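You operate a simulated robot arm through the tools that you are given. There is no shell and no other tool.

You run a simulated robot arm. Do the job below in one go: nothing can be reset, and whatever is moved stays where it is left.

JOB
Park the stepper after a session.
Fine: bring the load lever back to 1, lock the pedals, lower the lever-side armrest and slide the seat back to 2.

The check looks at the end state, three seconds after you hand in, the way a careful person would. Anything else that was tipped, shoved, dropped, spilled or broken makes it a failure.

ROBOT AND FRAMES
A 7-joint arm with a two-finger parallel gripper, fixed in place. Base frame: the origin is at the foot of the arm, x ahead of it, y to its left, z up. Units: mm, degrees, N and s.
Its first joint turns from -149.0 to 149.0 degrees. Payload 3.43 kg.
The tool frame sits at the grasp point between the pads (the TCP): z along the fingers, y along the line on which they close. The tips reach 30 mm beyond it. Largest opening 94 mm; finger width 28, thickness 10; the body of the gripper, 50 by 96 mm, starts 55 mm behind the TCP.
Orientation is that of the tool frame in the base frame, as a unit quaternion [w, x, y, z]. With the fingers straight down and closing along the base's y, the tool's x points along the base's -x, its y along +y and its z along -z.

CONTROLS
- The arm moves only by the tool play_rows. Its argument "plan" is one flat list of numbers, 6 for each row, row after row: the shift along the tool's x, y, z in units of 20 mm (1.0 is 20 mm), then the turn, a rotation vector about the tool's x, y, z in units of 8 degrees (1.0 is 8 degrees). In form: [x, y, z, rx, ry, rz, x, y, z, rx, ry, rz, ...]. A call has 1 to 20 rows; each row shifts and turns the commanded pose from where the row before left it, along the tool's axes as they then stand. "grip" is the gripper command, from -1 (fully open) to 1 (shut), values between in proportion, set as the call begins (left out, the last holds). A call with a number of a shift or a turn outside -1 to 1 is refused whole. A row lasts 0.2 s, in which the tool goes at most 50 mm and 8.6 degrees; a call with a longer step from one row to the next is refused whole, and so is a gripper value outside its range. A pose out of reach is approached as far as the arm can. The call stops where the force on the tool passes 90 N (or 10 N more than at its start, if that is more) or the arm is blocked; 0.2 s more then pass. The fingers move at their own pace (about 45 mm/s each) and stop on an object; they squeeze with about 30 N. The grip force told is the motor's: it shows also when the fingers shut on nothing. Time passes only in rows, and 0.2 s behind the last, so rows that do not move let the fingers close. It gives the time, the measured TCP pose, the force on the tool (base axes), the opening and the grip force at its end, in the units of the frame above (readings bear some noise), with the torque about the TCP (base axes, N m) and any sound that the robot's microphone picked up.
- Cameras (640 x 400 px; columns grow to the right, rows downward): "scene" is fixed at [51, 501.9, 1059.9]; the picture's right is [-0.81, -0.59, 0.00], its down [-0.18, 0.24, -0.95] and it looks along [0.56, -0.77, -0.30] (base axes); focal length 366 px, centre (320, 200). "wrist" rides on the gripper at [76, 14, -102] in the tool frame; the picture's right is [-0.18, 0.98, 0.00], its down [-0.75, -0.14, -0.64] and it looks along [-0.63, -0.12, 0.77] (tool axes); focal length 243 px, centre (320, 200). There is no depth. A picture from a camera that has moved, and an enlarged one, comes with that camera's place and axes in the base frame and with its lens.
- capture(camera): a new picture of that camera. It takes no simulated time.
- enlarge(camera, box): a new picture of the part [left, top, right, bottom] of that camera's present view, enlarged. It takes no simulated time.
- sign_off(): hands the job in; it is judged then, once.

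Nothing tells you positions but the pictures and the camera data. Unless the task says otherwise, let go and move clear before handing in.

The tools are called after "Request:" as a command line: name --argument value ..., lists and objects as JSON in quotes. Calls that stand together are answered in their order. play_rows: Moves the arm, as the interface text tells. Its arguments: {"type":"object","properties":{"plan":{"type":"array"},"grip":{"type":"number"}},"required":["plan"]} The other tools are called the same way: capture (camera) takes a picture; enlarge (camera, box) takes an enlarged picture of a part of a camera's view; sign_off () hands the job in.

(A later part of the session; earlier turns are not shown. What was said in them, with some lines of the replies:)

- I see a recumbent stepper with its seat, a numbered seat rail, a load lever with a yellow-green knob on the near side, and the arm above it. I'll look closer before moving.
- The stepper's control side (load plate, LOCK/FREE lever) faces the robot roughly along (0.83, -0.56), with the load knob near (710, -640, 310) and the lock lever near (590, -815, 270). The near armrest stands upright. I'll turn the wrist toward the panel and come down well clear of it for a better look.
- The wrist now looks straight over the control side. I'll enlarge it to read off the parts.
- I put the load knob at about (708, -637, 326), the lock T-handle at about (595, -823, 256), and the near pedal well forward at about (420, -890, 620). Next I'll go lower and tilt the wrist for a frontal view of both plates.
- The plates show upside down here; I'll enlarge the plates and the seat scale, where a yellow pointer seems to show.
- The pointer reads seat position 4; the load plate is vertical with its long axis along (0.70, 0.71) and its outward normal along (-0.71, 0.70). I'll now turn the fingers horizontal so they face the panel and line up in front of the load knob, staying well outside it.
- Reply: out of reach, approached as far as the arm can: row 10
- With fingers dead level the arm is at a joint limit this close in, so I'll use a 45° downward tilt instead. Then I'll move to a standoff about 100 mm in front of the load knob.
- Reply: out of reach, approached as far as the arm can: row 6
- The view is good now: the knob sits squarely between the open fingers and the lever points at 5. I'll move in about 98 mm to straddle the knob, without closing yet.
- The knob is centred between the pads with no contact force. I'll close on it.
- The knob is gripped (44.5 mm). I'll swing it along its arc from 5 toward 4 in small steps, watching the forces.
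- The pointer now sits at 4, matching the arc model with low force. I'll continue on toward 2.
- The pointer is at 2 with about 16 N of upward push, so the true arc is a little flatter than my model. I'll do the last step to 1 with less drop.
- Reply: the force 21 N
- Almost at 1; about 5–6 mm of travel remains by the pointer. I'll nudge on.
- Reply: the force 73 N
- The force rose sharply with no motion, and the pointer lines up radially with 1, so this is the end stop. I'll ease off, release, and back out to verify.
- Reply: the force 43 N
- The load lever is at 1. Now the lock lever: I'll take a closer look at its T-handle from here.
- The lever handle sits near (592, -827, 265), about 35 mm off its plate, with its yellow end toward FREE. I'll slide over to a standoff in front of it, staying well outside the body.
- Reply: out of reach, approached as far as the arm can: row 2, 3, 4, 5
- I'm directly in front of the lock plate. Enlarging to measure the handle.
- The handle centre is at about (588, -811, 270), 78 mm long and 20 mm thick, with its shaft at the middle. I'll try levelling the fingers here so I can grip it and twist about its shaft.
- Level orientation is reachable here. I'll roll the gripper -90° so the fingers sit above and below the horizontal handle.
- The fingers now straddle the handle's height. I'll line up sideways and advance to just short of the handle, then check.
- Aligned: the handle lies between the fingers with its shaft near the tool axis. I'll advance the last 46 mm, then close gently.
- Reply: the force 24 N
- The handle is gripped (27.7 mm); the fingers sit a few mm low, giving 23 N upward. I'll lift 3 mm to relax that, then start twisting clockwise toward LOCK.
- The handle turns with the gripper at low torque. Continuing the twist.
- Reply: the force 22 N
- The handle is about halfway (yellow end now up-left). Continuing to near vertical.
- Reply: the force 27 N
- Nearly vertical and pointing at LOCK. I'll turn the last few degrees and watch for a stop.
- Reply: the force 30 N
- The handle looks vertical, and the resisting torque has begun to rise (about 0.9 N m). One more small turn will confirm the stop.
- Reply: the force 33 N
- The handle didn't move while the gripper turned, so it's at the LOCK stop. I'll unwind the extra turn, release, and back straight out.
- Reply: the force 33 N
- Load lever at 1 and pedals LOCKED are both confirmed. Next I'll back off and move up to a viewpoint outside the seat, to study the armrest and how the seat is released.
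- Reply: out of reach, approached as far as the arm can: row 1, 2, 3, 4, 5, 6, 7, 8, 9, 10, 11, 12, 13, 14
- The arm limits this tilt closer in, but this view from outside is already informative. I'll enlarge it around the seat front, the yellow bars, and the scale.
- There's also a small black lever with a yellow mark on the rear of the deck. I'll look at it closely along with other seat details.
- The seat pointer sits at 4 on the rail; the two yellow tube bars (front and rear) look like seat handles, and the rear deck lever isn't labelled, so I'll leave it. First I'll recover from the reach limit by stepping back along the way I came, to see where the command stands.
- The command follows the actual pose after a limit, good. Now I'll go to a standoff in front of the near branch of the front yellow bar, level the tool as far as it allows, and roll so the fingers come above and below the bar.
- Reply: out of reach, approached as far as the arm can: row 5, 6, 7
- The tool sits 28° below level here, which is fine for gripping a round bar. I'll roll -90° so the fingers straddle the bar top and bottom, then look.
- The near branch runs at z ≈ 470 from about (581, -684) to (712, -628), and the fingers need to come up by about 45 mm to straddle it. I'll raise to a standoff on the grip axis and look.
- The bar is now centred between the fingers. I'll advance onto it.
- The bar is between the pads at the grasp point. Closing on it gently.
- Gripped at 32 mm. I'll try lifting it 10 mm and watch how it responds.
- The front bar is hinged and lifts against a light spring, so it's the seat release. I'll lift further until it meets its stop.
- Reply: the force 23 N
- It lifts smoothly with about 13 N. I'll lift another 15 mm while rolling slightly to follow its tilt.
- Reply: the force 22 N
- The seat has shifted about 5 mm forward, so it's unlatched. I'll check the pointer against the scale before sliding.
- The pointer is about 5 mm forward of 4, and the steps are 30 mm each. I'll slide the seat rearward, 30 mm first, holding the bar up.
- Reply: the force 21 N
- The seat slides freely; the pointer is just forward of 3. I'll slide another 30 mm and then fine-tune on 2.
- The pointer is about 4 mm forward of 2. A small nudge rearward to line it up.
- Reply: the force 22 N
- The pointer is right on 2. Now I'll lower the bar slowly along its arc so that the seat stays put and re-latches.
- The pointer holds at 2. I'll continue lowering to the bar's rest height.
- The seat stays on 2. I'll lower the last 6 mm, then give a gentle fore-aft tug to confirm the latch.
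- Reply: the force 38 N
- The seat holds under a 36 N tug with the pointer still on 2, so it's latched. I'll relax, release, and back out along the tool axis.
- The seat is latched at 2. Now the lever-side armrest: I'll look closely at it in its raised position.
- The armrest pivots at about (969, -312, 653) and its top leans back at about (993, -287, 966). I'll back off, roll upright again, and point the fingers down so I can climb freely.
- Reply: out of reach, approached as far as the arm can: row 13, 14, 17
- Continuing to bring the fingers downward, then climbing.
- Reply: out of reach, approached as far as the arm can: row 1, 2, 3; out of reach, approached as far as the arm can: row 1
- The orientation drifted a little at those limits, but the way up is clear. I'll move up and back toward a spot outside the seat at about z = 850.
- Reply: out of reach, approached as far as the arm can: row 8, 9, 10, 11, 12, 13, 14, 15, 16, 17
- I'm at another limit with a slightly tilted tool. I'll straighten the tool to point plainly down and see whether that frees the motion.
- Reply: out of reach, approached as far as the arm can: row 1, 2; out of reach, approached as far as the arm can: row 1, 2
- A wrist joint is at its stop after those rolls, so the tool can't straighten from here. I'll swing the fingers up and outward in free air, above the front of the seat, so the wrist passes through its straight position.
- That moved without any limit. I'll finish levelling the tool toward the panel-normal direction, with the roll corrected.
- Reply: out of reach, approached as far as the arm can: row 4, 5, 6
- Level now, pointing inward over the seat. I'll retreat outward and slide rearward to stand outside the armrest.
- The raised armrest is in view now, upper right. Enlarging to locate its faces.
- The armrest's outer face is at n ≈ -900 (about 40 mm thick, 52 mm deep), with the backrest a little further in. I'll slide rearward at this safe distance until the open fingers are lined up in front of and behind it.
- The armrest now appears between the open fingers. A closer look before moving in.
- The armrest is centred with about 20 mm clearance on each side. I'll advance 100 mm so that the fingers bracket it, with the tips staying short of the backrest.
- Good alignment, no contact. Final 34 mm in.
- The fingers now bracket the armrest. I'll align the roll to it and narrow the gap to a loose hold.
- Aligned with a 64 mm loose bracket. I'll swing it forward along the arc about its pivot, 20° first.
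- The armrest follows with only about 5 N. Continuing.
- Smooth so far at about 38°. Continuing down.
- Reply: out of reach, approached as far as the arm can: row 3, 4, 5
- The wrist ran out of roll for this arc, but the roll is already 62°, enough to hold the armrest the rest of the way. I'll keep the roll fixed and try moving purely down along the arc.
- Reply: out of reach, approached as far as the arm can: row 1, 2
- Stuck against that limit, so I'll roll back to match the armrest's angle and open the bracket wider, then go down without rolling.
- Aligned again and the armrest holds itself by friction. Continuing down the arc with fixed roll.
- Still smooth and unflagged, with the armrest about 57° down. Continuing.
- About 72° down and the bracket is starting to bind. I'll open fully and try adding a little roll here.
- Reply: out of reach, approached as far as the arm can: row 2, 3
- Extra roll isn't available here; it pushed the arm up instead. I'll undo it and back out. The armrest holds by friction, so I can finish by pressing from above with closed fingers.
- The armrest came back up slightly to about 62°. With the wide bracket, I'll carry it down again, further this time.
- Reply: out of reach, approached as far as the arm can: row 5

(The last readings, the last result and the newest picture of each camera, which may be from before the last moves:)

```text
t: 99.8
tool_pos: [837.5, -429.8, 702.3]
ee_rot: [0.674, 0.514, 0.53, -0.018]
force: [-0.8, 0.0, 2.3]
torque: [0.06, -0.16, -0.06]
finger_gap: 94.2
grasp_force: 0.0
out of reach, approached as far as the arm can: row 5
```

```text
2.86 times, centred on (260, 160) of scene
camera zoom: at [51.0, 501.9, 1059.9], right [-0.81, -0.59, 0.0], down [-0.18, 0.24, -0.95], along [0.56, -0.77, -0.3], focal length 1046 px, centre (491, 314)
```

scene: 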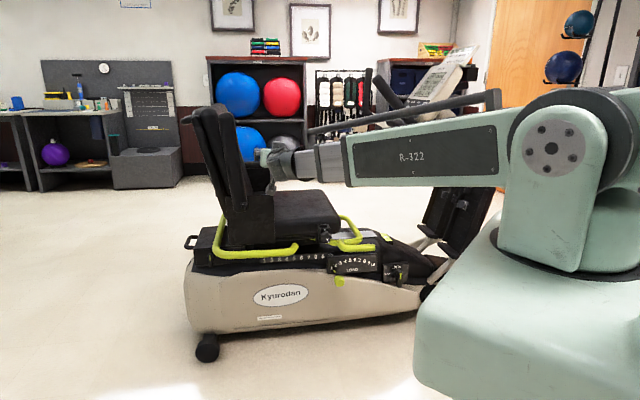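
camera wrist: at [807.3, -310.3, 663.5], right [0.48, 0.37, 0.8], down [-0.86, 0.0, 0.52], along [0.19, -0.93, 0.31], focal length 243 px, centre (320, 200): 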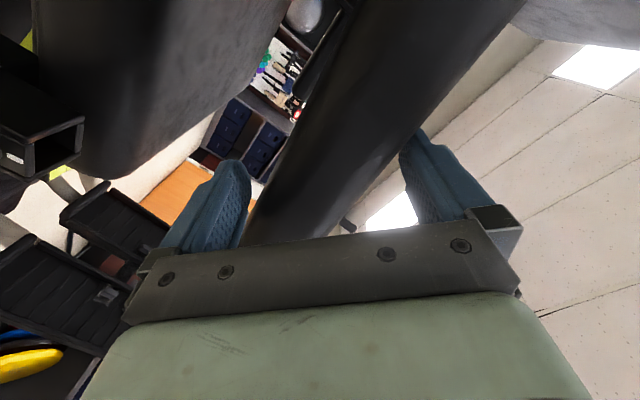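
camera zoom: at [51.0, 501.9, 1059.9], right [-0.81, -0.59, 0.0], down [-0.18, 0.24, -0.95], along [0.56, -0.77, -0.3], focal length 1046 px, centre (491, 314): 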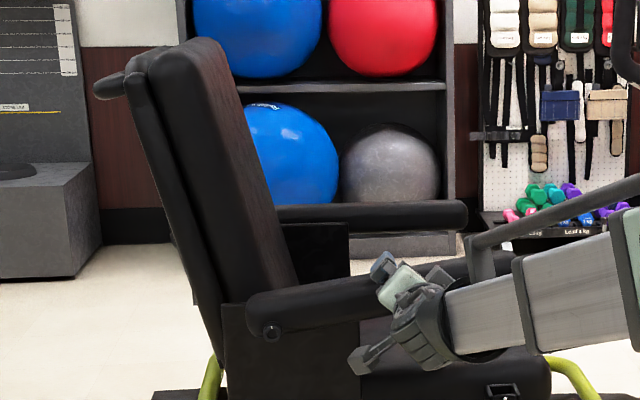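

About 81° down. Now I'll back straight out and finish from above with closed fingers.

Request:
play_rows --plan '[0, 0, -0.7, 0, 0, 0, 0, 0, -0.8, 0, 0, 0, 0, 0, -0.8, 0, 0, 0, 0, 0, -0.8, 0, 0, 0, 0, 0, -0.8, 0, 0, 0]'

Request:
capture --camera "wrist"

Request:
enlarge --camera "scene" --box '[180, 90, 340, 230]'

```text
t: 101.0
tool_pos: [783.0, -373.7, 710.3]
ee_rot: [0.675, 0.513, 0.53, -0.019]
force: [0.3, 0.4, -0.1]
torque: [-0.02, 0.01, -0.01]
finger_gap: 93.9
grasp_force: 0.0
```

```text
taken
camera wrist: at [754.9, -253.1, 670.7], right [0.48, 0.37, 0.8], down [-0.86, 0.0, 0.52], along [0.19, -0.93, 0.32], focal length 243 px, centre (320, 200)
```

wrist: 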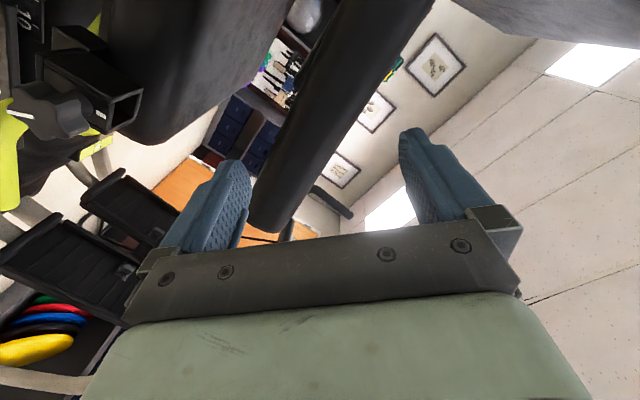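

```text
2.86 times, centred on (260, 160) of scene
camera zoom: at [51.0, 501.9, 1059.9], right [-0.81, -0.59, 0.0], down [-0.18, 0.24, -0.95], along [0.56, -0.77, -0.3], focal length 1046 px, centre (491, 314)
```

zoom: 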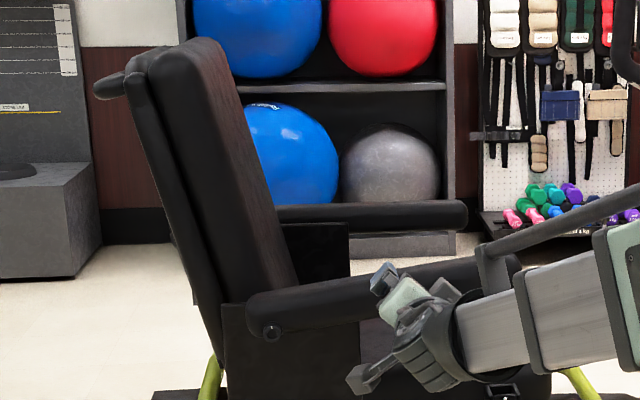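

It stays put by friction. I'll roll back upright, close the fingers, and rise above it.

Request:
play_rows --plan '[0, 0, -0.25, 0, 0, -0.885, 0, 0, -0.25, 0, 0, -0.885, 0, 0, -0.25, 0, 0, -0.885, 0, 0, -0.25, 0, 0, -0.885, 0, 0, -0.25, 0, 0, -0.885, 0, 0, -0.25, 0, 0, -0.885]' --grip 1

Request:
play_rows --plan '[-1, 0, 0, 0, 0, 0, -1, 0, 0, 0, 0, 0, -1, 0, 0, 0, 0, 0, -1, 0, 0, 0, 0, 0]'

Request:
capture --camera "wrist"

Request:
enlarge --camera "scene" --box '[180, 90, 340, 230]'

```text
t: 102.4
tool_pos: [761.4, -352.8, 710.1]
ee_rot: [0.626, 0.284, 0.678, -0.26]
force: [-0.1, -0.8, 1.5]
torque: [0.02, -0.03, 0.01]
finger_gap: 0.0
grasp_force: 26.0
```

```text
t: 103.4
tool_pos: [766.8, -357.3, 788.8]
ee_rot: [0.626, 0.284, 0.678, -0.258]
force: [-1.1, 0.5, 0.0]
torque: [0.03, -0.01, 0.01]
finger_gap: 0.1
grasp_force: 30.2
```

```text
taken
camera wrist: at [701.6, -270.2, 720.9], right [0.71, 0.68, 0.19], down [-0.51, 0.31, 0.8], along [0.49, -0.66, 0.57], focal length 243 px, centre (320, 200)
```

wrist: 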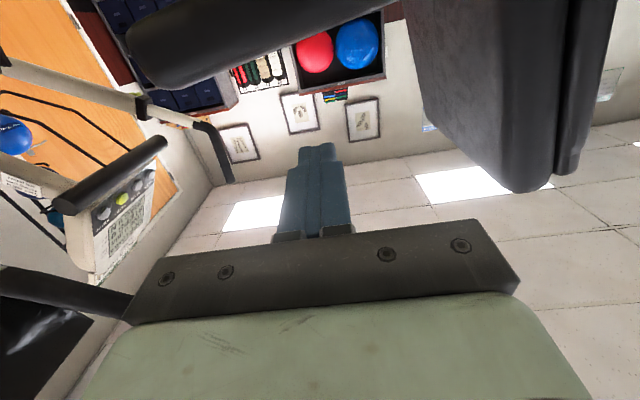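

```text
2.86 times, centred on (260, 160) of scene
camera zoom: at [51.0, 501.9, 1059.9], right [-0.81, -0.59, 0.0], down [-0.18, 0.24, -0.95], along [0.56, -0.77, -0.3], focal length 1046 px, centre (491, 314)
```

zoom: 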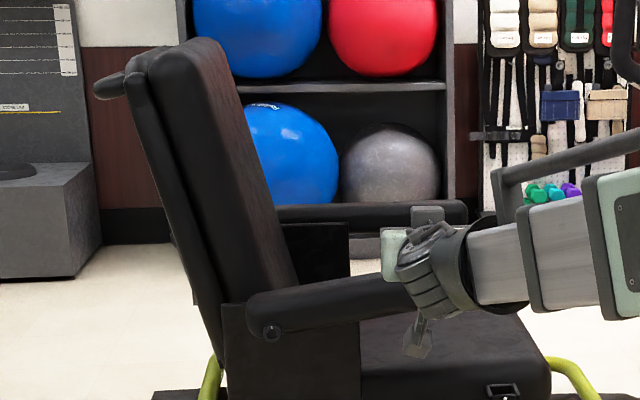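

I'll move over the armrest's forward half and then press down gradually.

Request:
play_rows --plan '[-0.04, -0.378, 0.894, 0, 0, 0, -0.04, -0.378, 0.894, 0, 0, 0, -0.04, -0.378, 0.894, 0, 0, 0, -0.04, -0.378, 0.894, 0, 0, 0, -0.04, -0.378, 0.894, 0, 0, 0, -0.04, -0.378, 0.894, 0, 0, 0]'

Request:
capture --camera "wrist"

Request:
enlarge --camera "scene" --box '[200, 110, 360, 240]'

```text
t: 104.8
tool_pos: [811.0, -467.4, 784.8]
ee_rot: [0.627, 0.284, 0.678, -0.258]
force: [-0.4, 0.1, 0.4]
torque: [0.03, -0.02, -0.01]
finger_gap: 0.0
grasp_force: 30.0
```

```text
taken
camera wrist: at [745.1, -380.1, 716.1], right [0.71, 0.68, 0.19], down [-0.51, 0.31, 0.8], along [0.49, -0.66, 0.57], focal length 243 px, centre (320, 200)
```

wrist: 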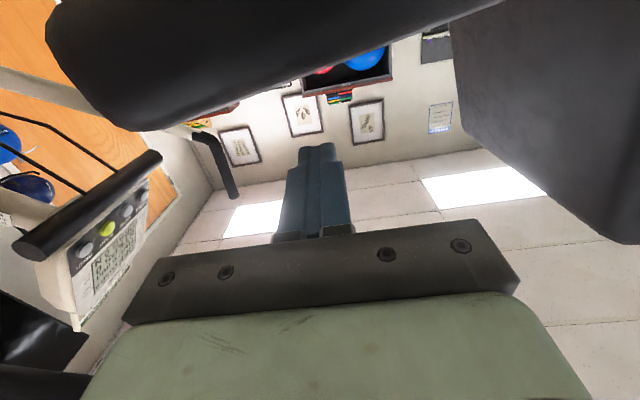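

```text
3.08 times, centred on (280, 175) of scene
camera zoom: at [51.0, 501.9, 1059.9], right [-0.81, -0.59, 0.0], down [-0.18, 0.24, -0.95], along [0.56, -0.77, -0.3], focal length 1126 px, centre (443, 277)
```

zoom: 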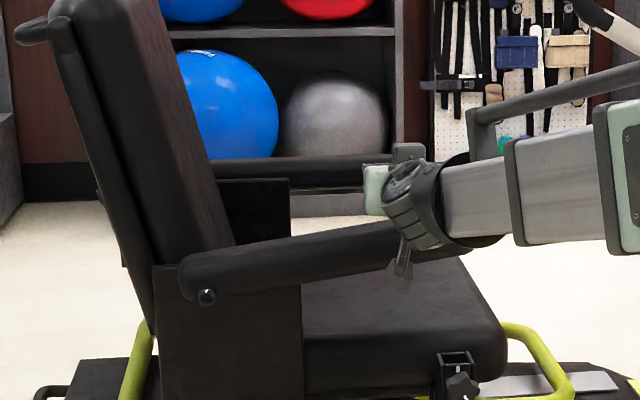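

I'm above the armrest's forward half. Pressing down in small steps.

Request:
play_rows --plan '[0.5, 0, 0, 0, 0, 0, 0.5, 0, 0, 0, 0, 0, 0.5, 0, 0, 0, 0, 0, 0.5, 0, 0, 0, 0, 0, 0.4, 0, 0, 0, 0, 0]'

Request:
play_rows --plan '[0.3, 0, 0, 0, 0, 0, 0.3, 0, 0, 0, 0, 0]'

Request:
enlarge --camera "scene" --box '[200, 110, 360, 240]'

```text
t: 106.0
tool_pos: [807.0, -463.2, 737.5]
ee_rot: [0.626, 0.285, 0.678, -0.258]
force: [-0.7, -0.8, 0.7]
torque: [-0.08, -0.01, -0.02]
finger_gap: 0.0
grasp_force: 30.4
```

```text
t: 106.6
tool_pos: [805.2, -461.9, 725.8]
ee_rot: [0.626, 0.284, 0.678, -0.259]
force: [-0.9, -0.9, 1.9]
torque: [-0.04, -0.01, -0.03]
finger_gap: 0.0
grasp_force: 29.9
```

```text
3.08 times, centred on (280, 175) of scene
camera zoom: at [51.0, 501.9, 1059.9], right [-0.81, -0.59, 0.0], down [-0.18, 0.24, -0.95], along [0.56, -0.77, -0.3], focal length 1126 px, centre (443, 277)
```

zoom: 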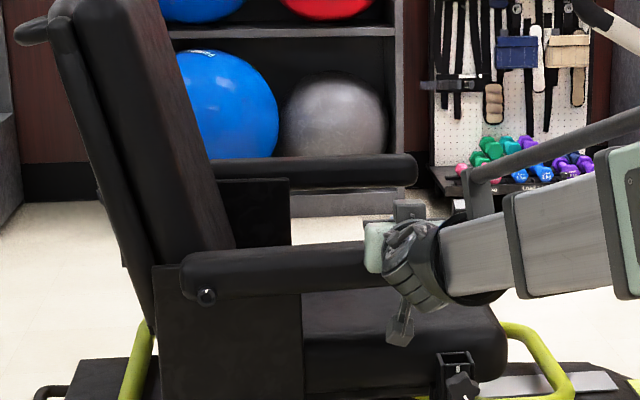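

Nearly horizontal now, still moving with light force. Pressing on to its stop.

Request:
play_rows --plan '[0.25, 0, 0, 0, 0, 0, 0.25, 0, 0, 0, 0, 0]'

Request:
enlarge --camera "scene" --box '[200, 110, 360, 240]'

```text
t: 107.2
tool_pos: [805.4, -461.6, 717.7]
ee_rot: [0.628, 0.284, 0.676, -0.26]
force: [6.3, -2.1, 19.9]
torque: [-0.44, -0.47, 0.25]
finger_gap: 0.1
grasp_force: 29.6
```

```text
3.08 times, centred on (280, 175) of scene
camera zoom: at [51.0, 501.9, 1059.9], right [-0.81, -0.59, 0.0], down [-0.18, 0.24, -0.95], along [0.56, -0.77, -0.3], focal length 1126 px, centre (443, 277)
```

zoom: 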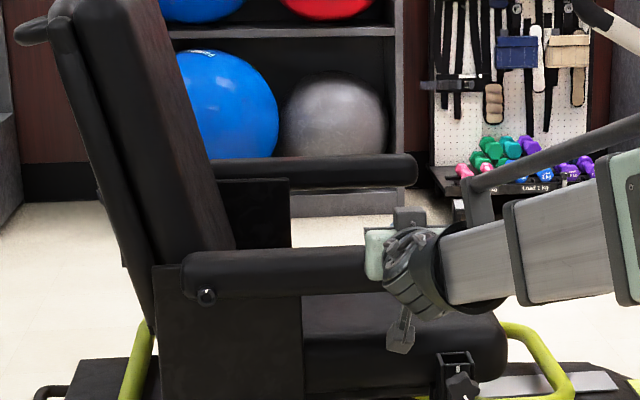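

The force rose to 20 N, so it looks like it has reached its stop. One small extra press to confirm.

Request:
play_rows --plan '[0.2, 0, 0, 0, 0, 0, 0, 0, 0, 0, 0, 0]'

Request:
enlarge --camera "scene" --box '[200, 110, 360, 240]'

```text
t: 107.8
tool_pos: [805.1, -461.9, 717.9]
ee_rot: [0.629, 0.284, 0.674, -0.262]
force: [23.5, -6.1, 59.6]
torque: [-1.35, -1.61, 0.43]
finger_gap: 0.2
grasp_force: 30.2
```

```text
3.08 times, centred on (280, 175) of scene
camera zoom: at [51.0, 501.9, 1059.9], right [-0.81, -0.59, 0.0], down [-0.18, 0.24, -0.95], along [0.56, -0.77, -0.3], focal length 1126 px, centre (443, 277)
```

zoom: 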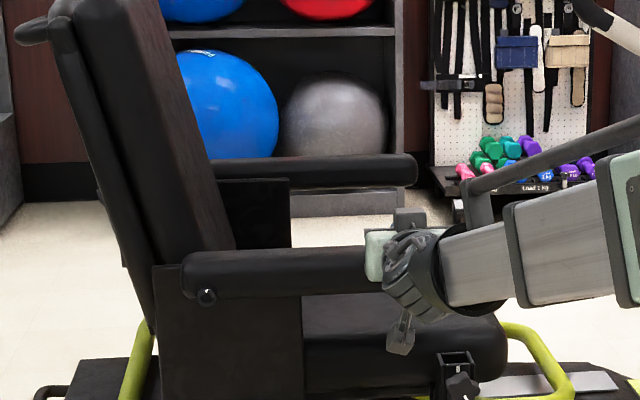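

It's firmly on its stop, matching the far armrest. I'll lift off and back out clear.

Request:
play_rows --plan '[-0.4, 0, 0, 0, 0, 0, -0.8, 0, 0, 0, 0, 0, -0.8, 0, 0, 0, 0, 0, -0.8, 0, 0, 0, 0, 0, 0, 0, -0.9, 0, 0, 0, 0, 0, -0.9, 0, 0, 0, 0, 0, -0.9, 0, 0, 0, 0, 0, -0.9, 0, 0, 0, 0, 0, -0.9, 0, 0, 0, 0, 0, -0.9, 0, 0, 0, 0, 0, -0.9, 0, 0, 0, 0, 0, -0.9, 0, 0, 0]'

Request:
capture --camera "scene"

Request:
capture --camera "wrist"

```text
t: 110.4
tool_pos: [708.5, -363.4, 779.2]
ee_rot: [0.626, 0.285, 0.678, -0.259]
force: [-0.2, -0.7, 0.5]
torque: [0.01, -0.02, -0.04]
finger_gap: 0.0
grasp_force: 30.2
```

```text
taken
```

scene: 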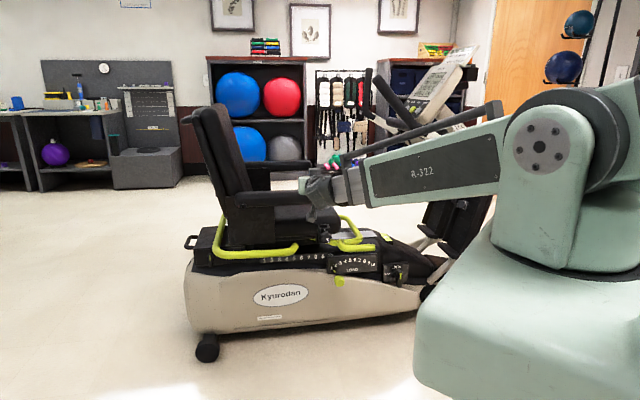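

```text
taken
camera wrist: at [643.0, -275.4, 710.7], right [0.71, 0.68, 0.19], down [-0.51, 0.31, 0.8], along [0.49, -0.66, 0.57], focal length 243 px, centre (320, 200)
```

wrist: 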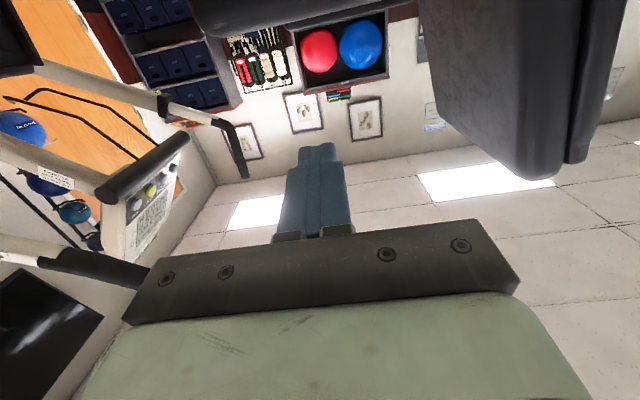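

The arm is clear of the armrest. I'll retreat further up and out, then inspect every item.

Request:
play_rows --plan '[-0.8, -0.3, -0.5, 0, 0, 0, -0.8, -0.3, -0.5, 0, 0, 0, -0.8, -0.3, -0.5, 0, 0, 0, -0.8, -0.3, -0.5, 0, 0, 0, -0.8, -0.3, -0.5, 0, 0, 0, -0.8, -0.3, -0.5, 0, 0, 0, -0.8, -0.3, -0.5, 0, 0, 0, -0.8, -0.3, -0.5, 0, 0, 0]' --grip -1

Request:
enlarge --camera "scene" --box '[170, 90, 350, 210]'

Request:
enlarge --camera "scene" --box '[310, 210, 450, 297]'

Request:
enlarge --camera "scene" --box '[250, 245, 290, 270]'

Request:
capture --camera "scene"

```text
t: 112.2
tool_pos: [643.8, -359.1, 910.3]
ee_rot: [0.626, 0.285, 0.678, -0.26]
force: [0.3, 0.1, -0.2]
torque: [-0.06, -0.01, 0.01]
finger_gap: 93.9
grasp_force: 0.0
out of reach, approached as far as the arm can: row 7, 8
```

```text
3.33 times, centred on (260, 150) of scene
camera zoom: at [51.0, 501.9, 1059.9], right [-0.81, -0.59, 0.0], down [-0.18, 0.24, -0.95], along [0.56, -0.77, -0.3], focal length 1220 px, centre (520, 367)
```

zoom: 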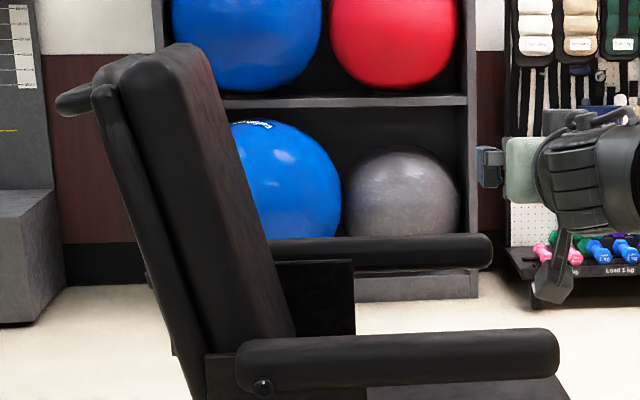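

```text
4.57 times, centred on (380, 254) of scene
camera zoom: at [51.0, 501.9, 1059.9], right [-0.81, -0.59, 0.0], down [-0.18, 0.24, -0.95], along [0.56, -0.77, -0.3], focal length 1673 px, centre (46, -45)
```

zoom: 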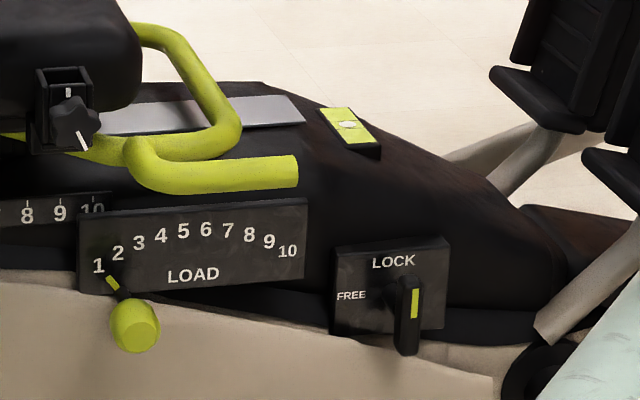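

```text
16.00 times, centred on (270, 258) of scene
camera zoom: at [51.0, 501.9, 1059.9], right [-0.81, -0.59, 0.0], down [-0.18, 0.24, -0.95], along [0.56, -0.77, -0.3], focal length 5856 px, centre (1120, -720)
```

zoom: 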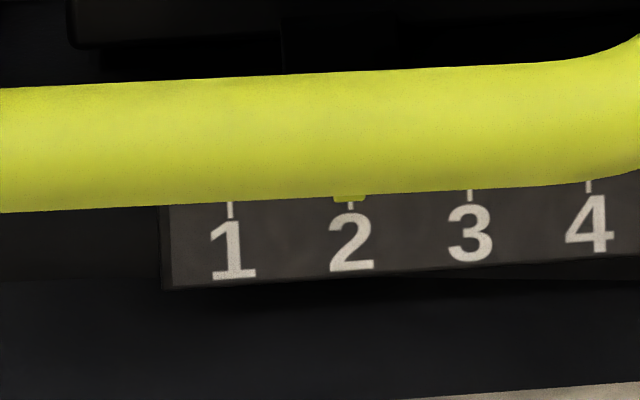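

```text
taken
```

scene: 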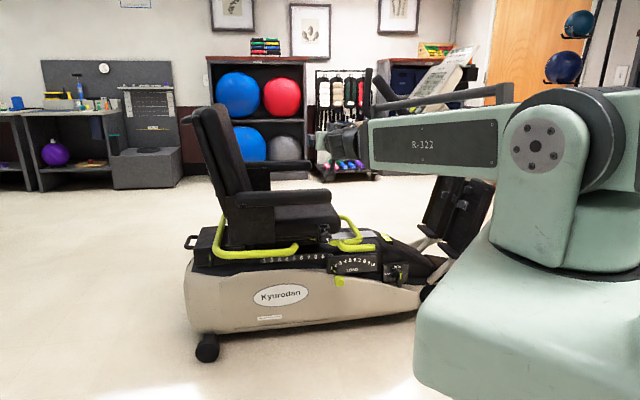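

Everything checks out and the arm is clear of the machine:
- **Load lever:** at 1.
- **Pedals:** lever on LOCK.
- **Seat:** pointer on 2, latched, and its release bar is back down.
- **Armrest:** the lever-side one is down on its stop, parallel to the other.

I'm handing in now.

Request:
sign_off

```text
The job is handed in.
```

The stepper is parked, and the job is handed in. Final pictures after the arm backed away showed all four items in place:

- **Load lever:** it is at 1, against its end stop.
- **Pedals:** the lock lever is turned fully to LOCK.
- **Seat:** the pointer is on 2. It stayed there under a tug of about 36 N after the release bar went back down, so it is latched.
- **Lever-side armrest:** it is down on its stop and level with the other armrest.

I didn't touch the unlabelled lever on the rear deck or the star knob at the seat corner. Nothing else appeared moved in the final pictures.
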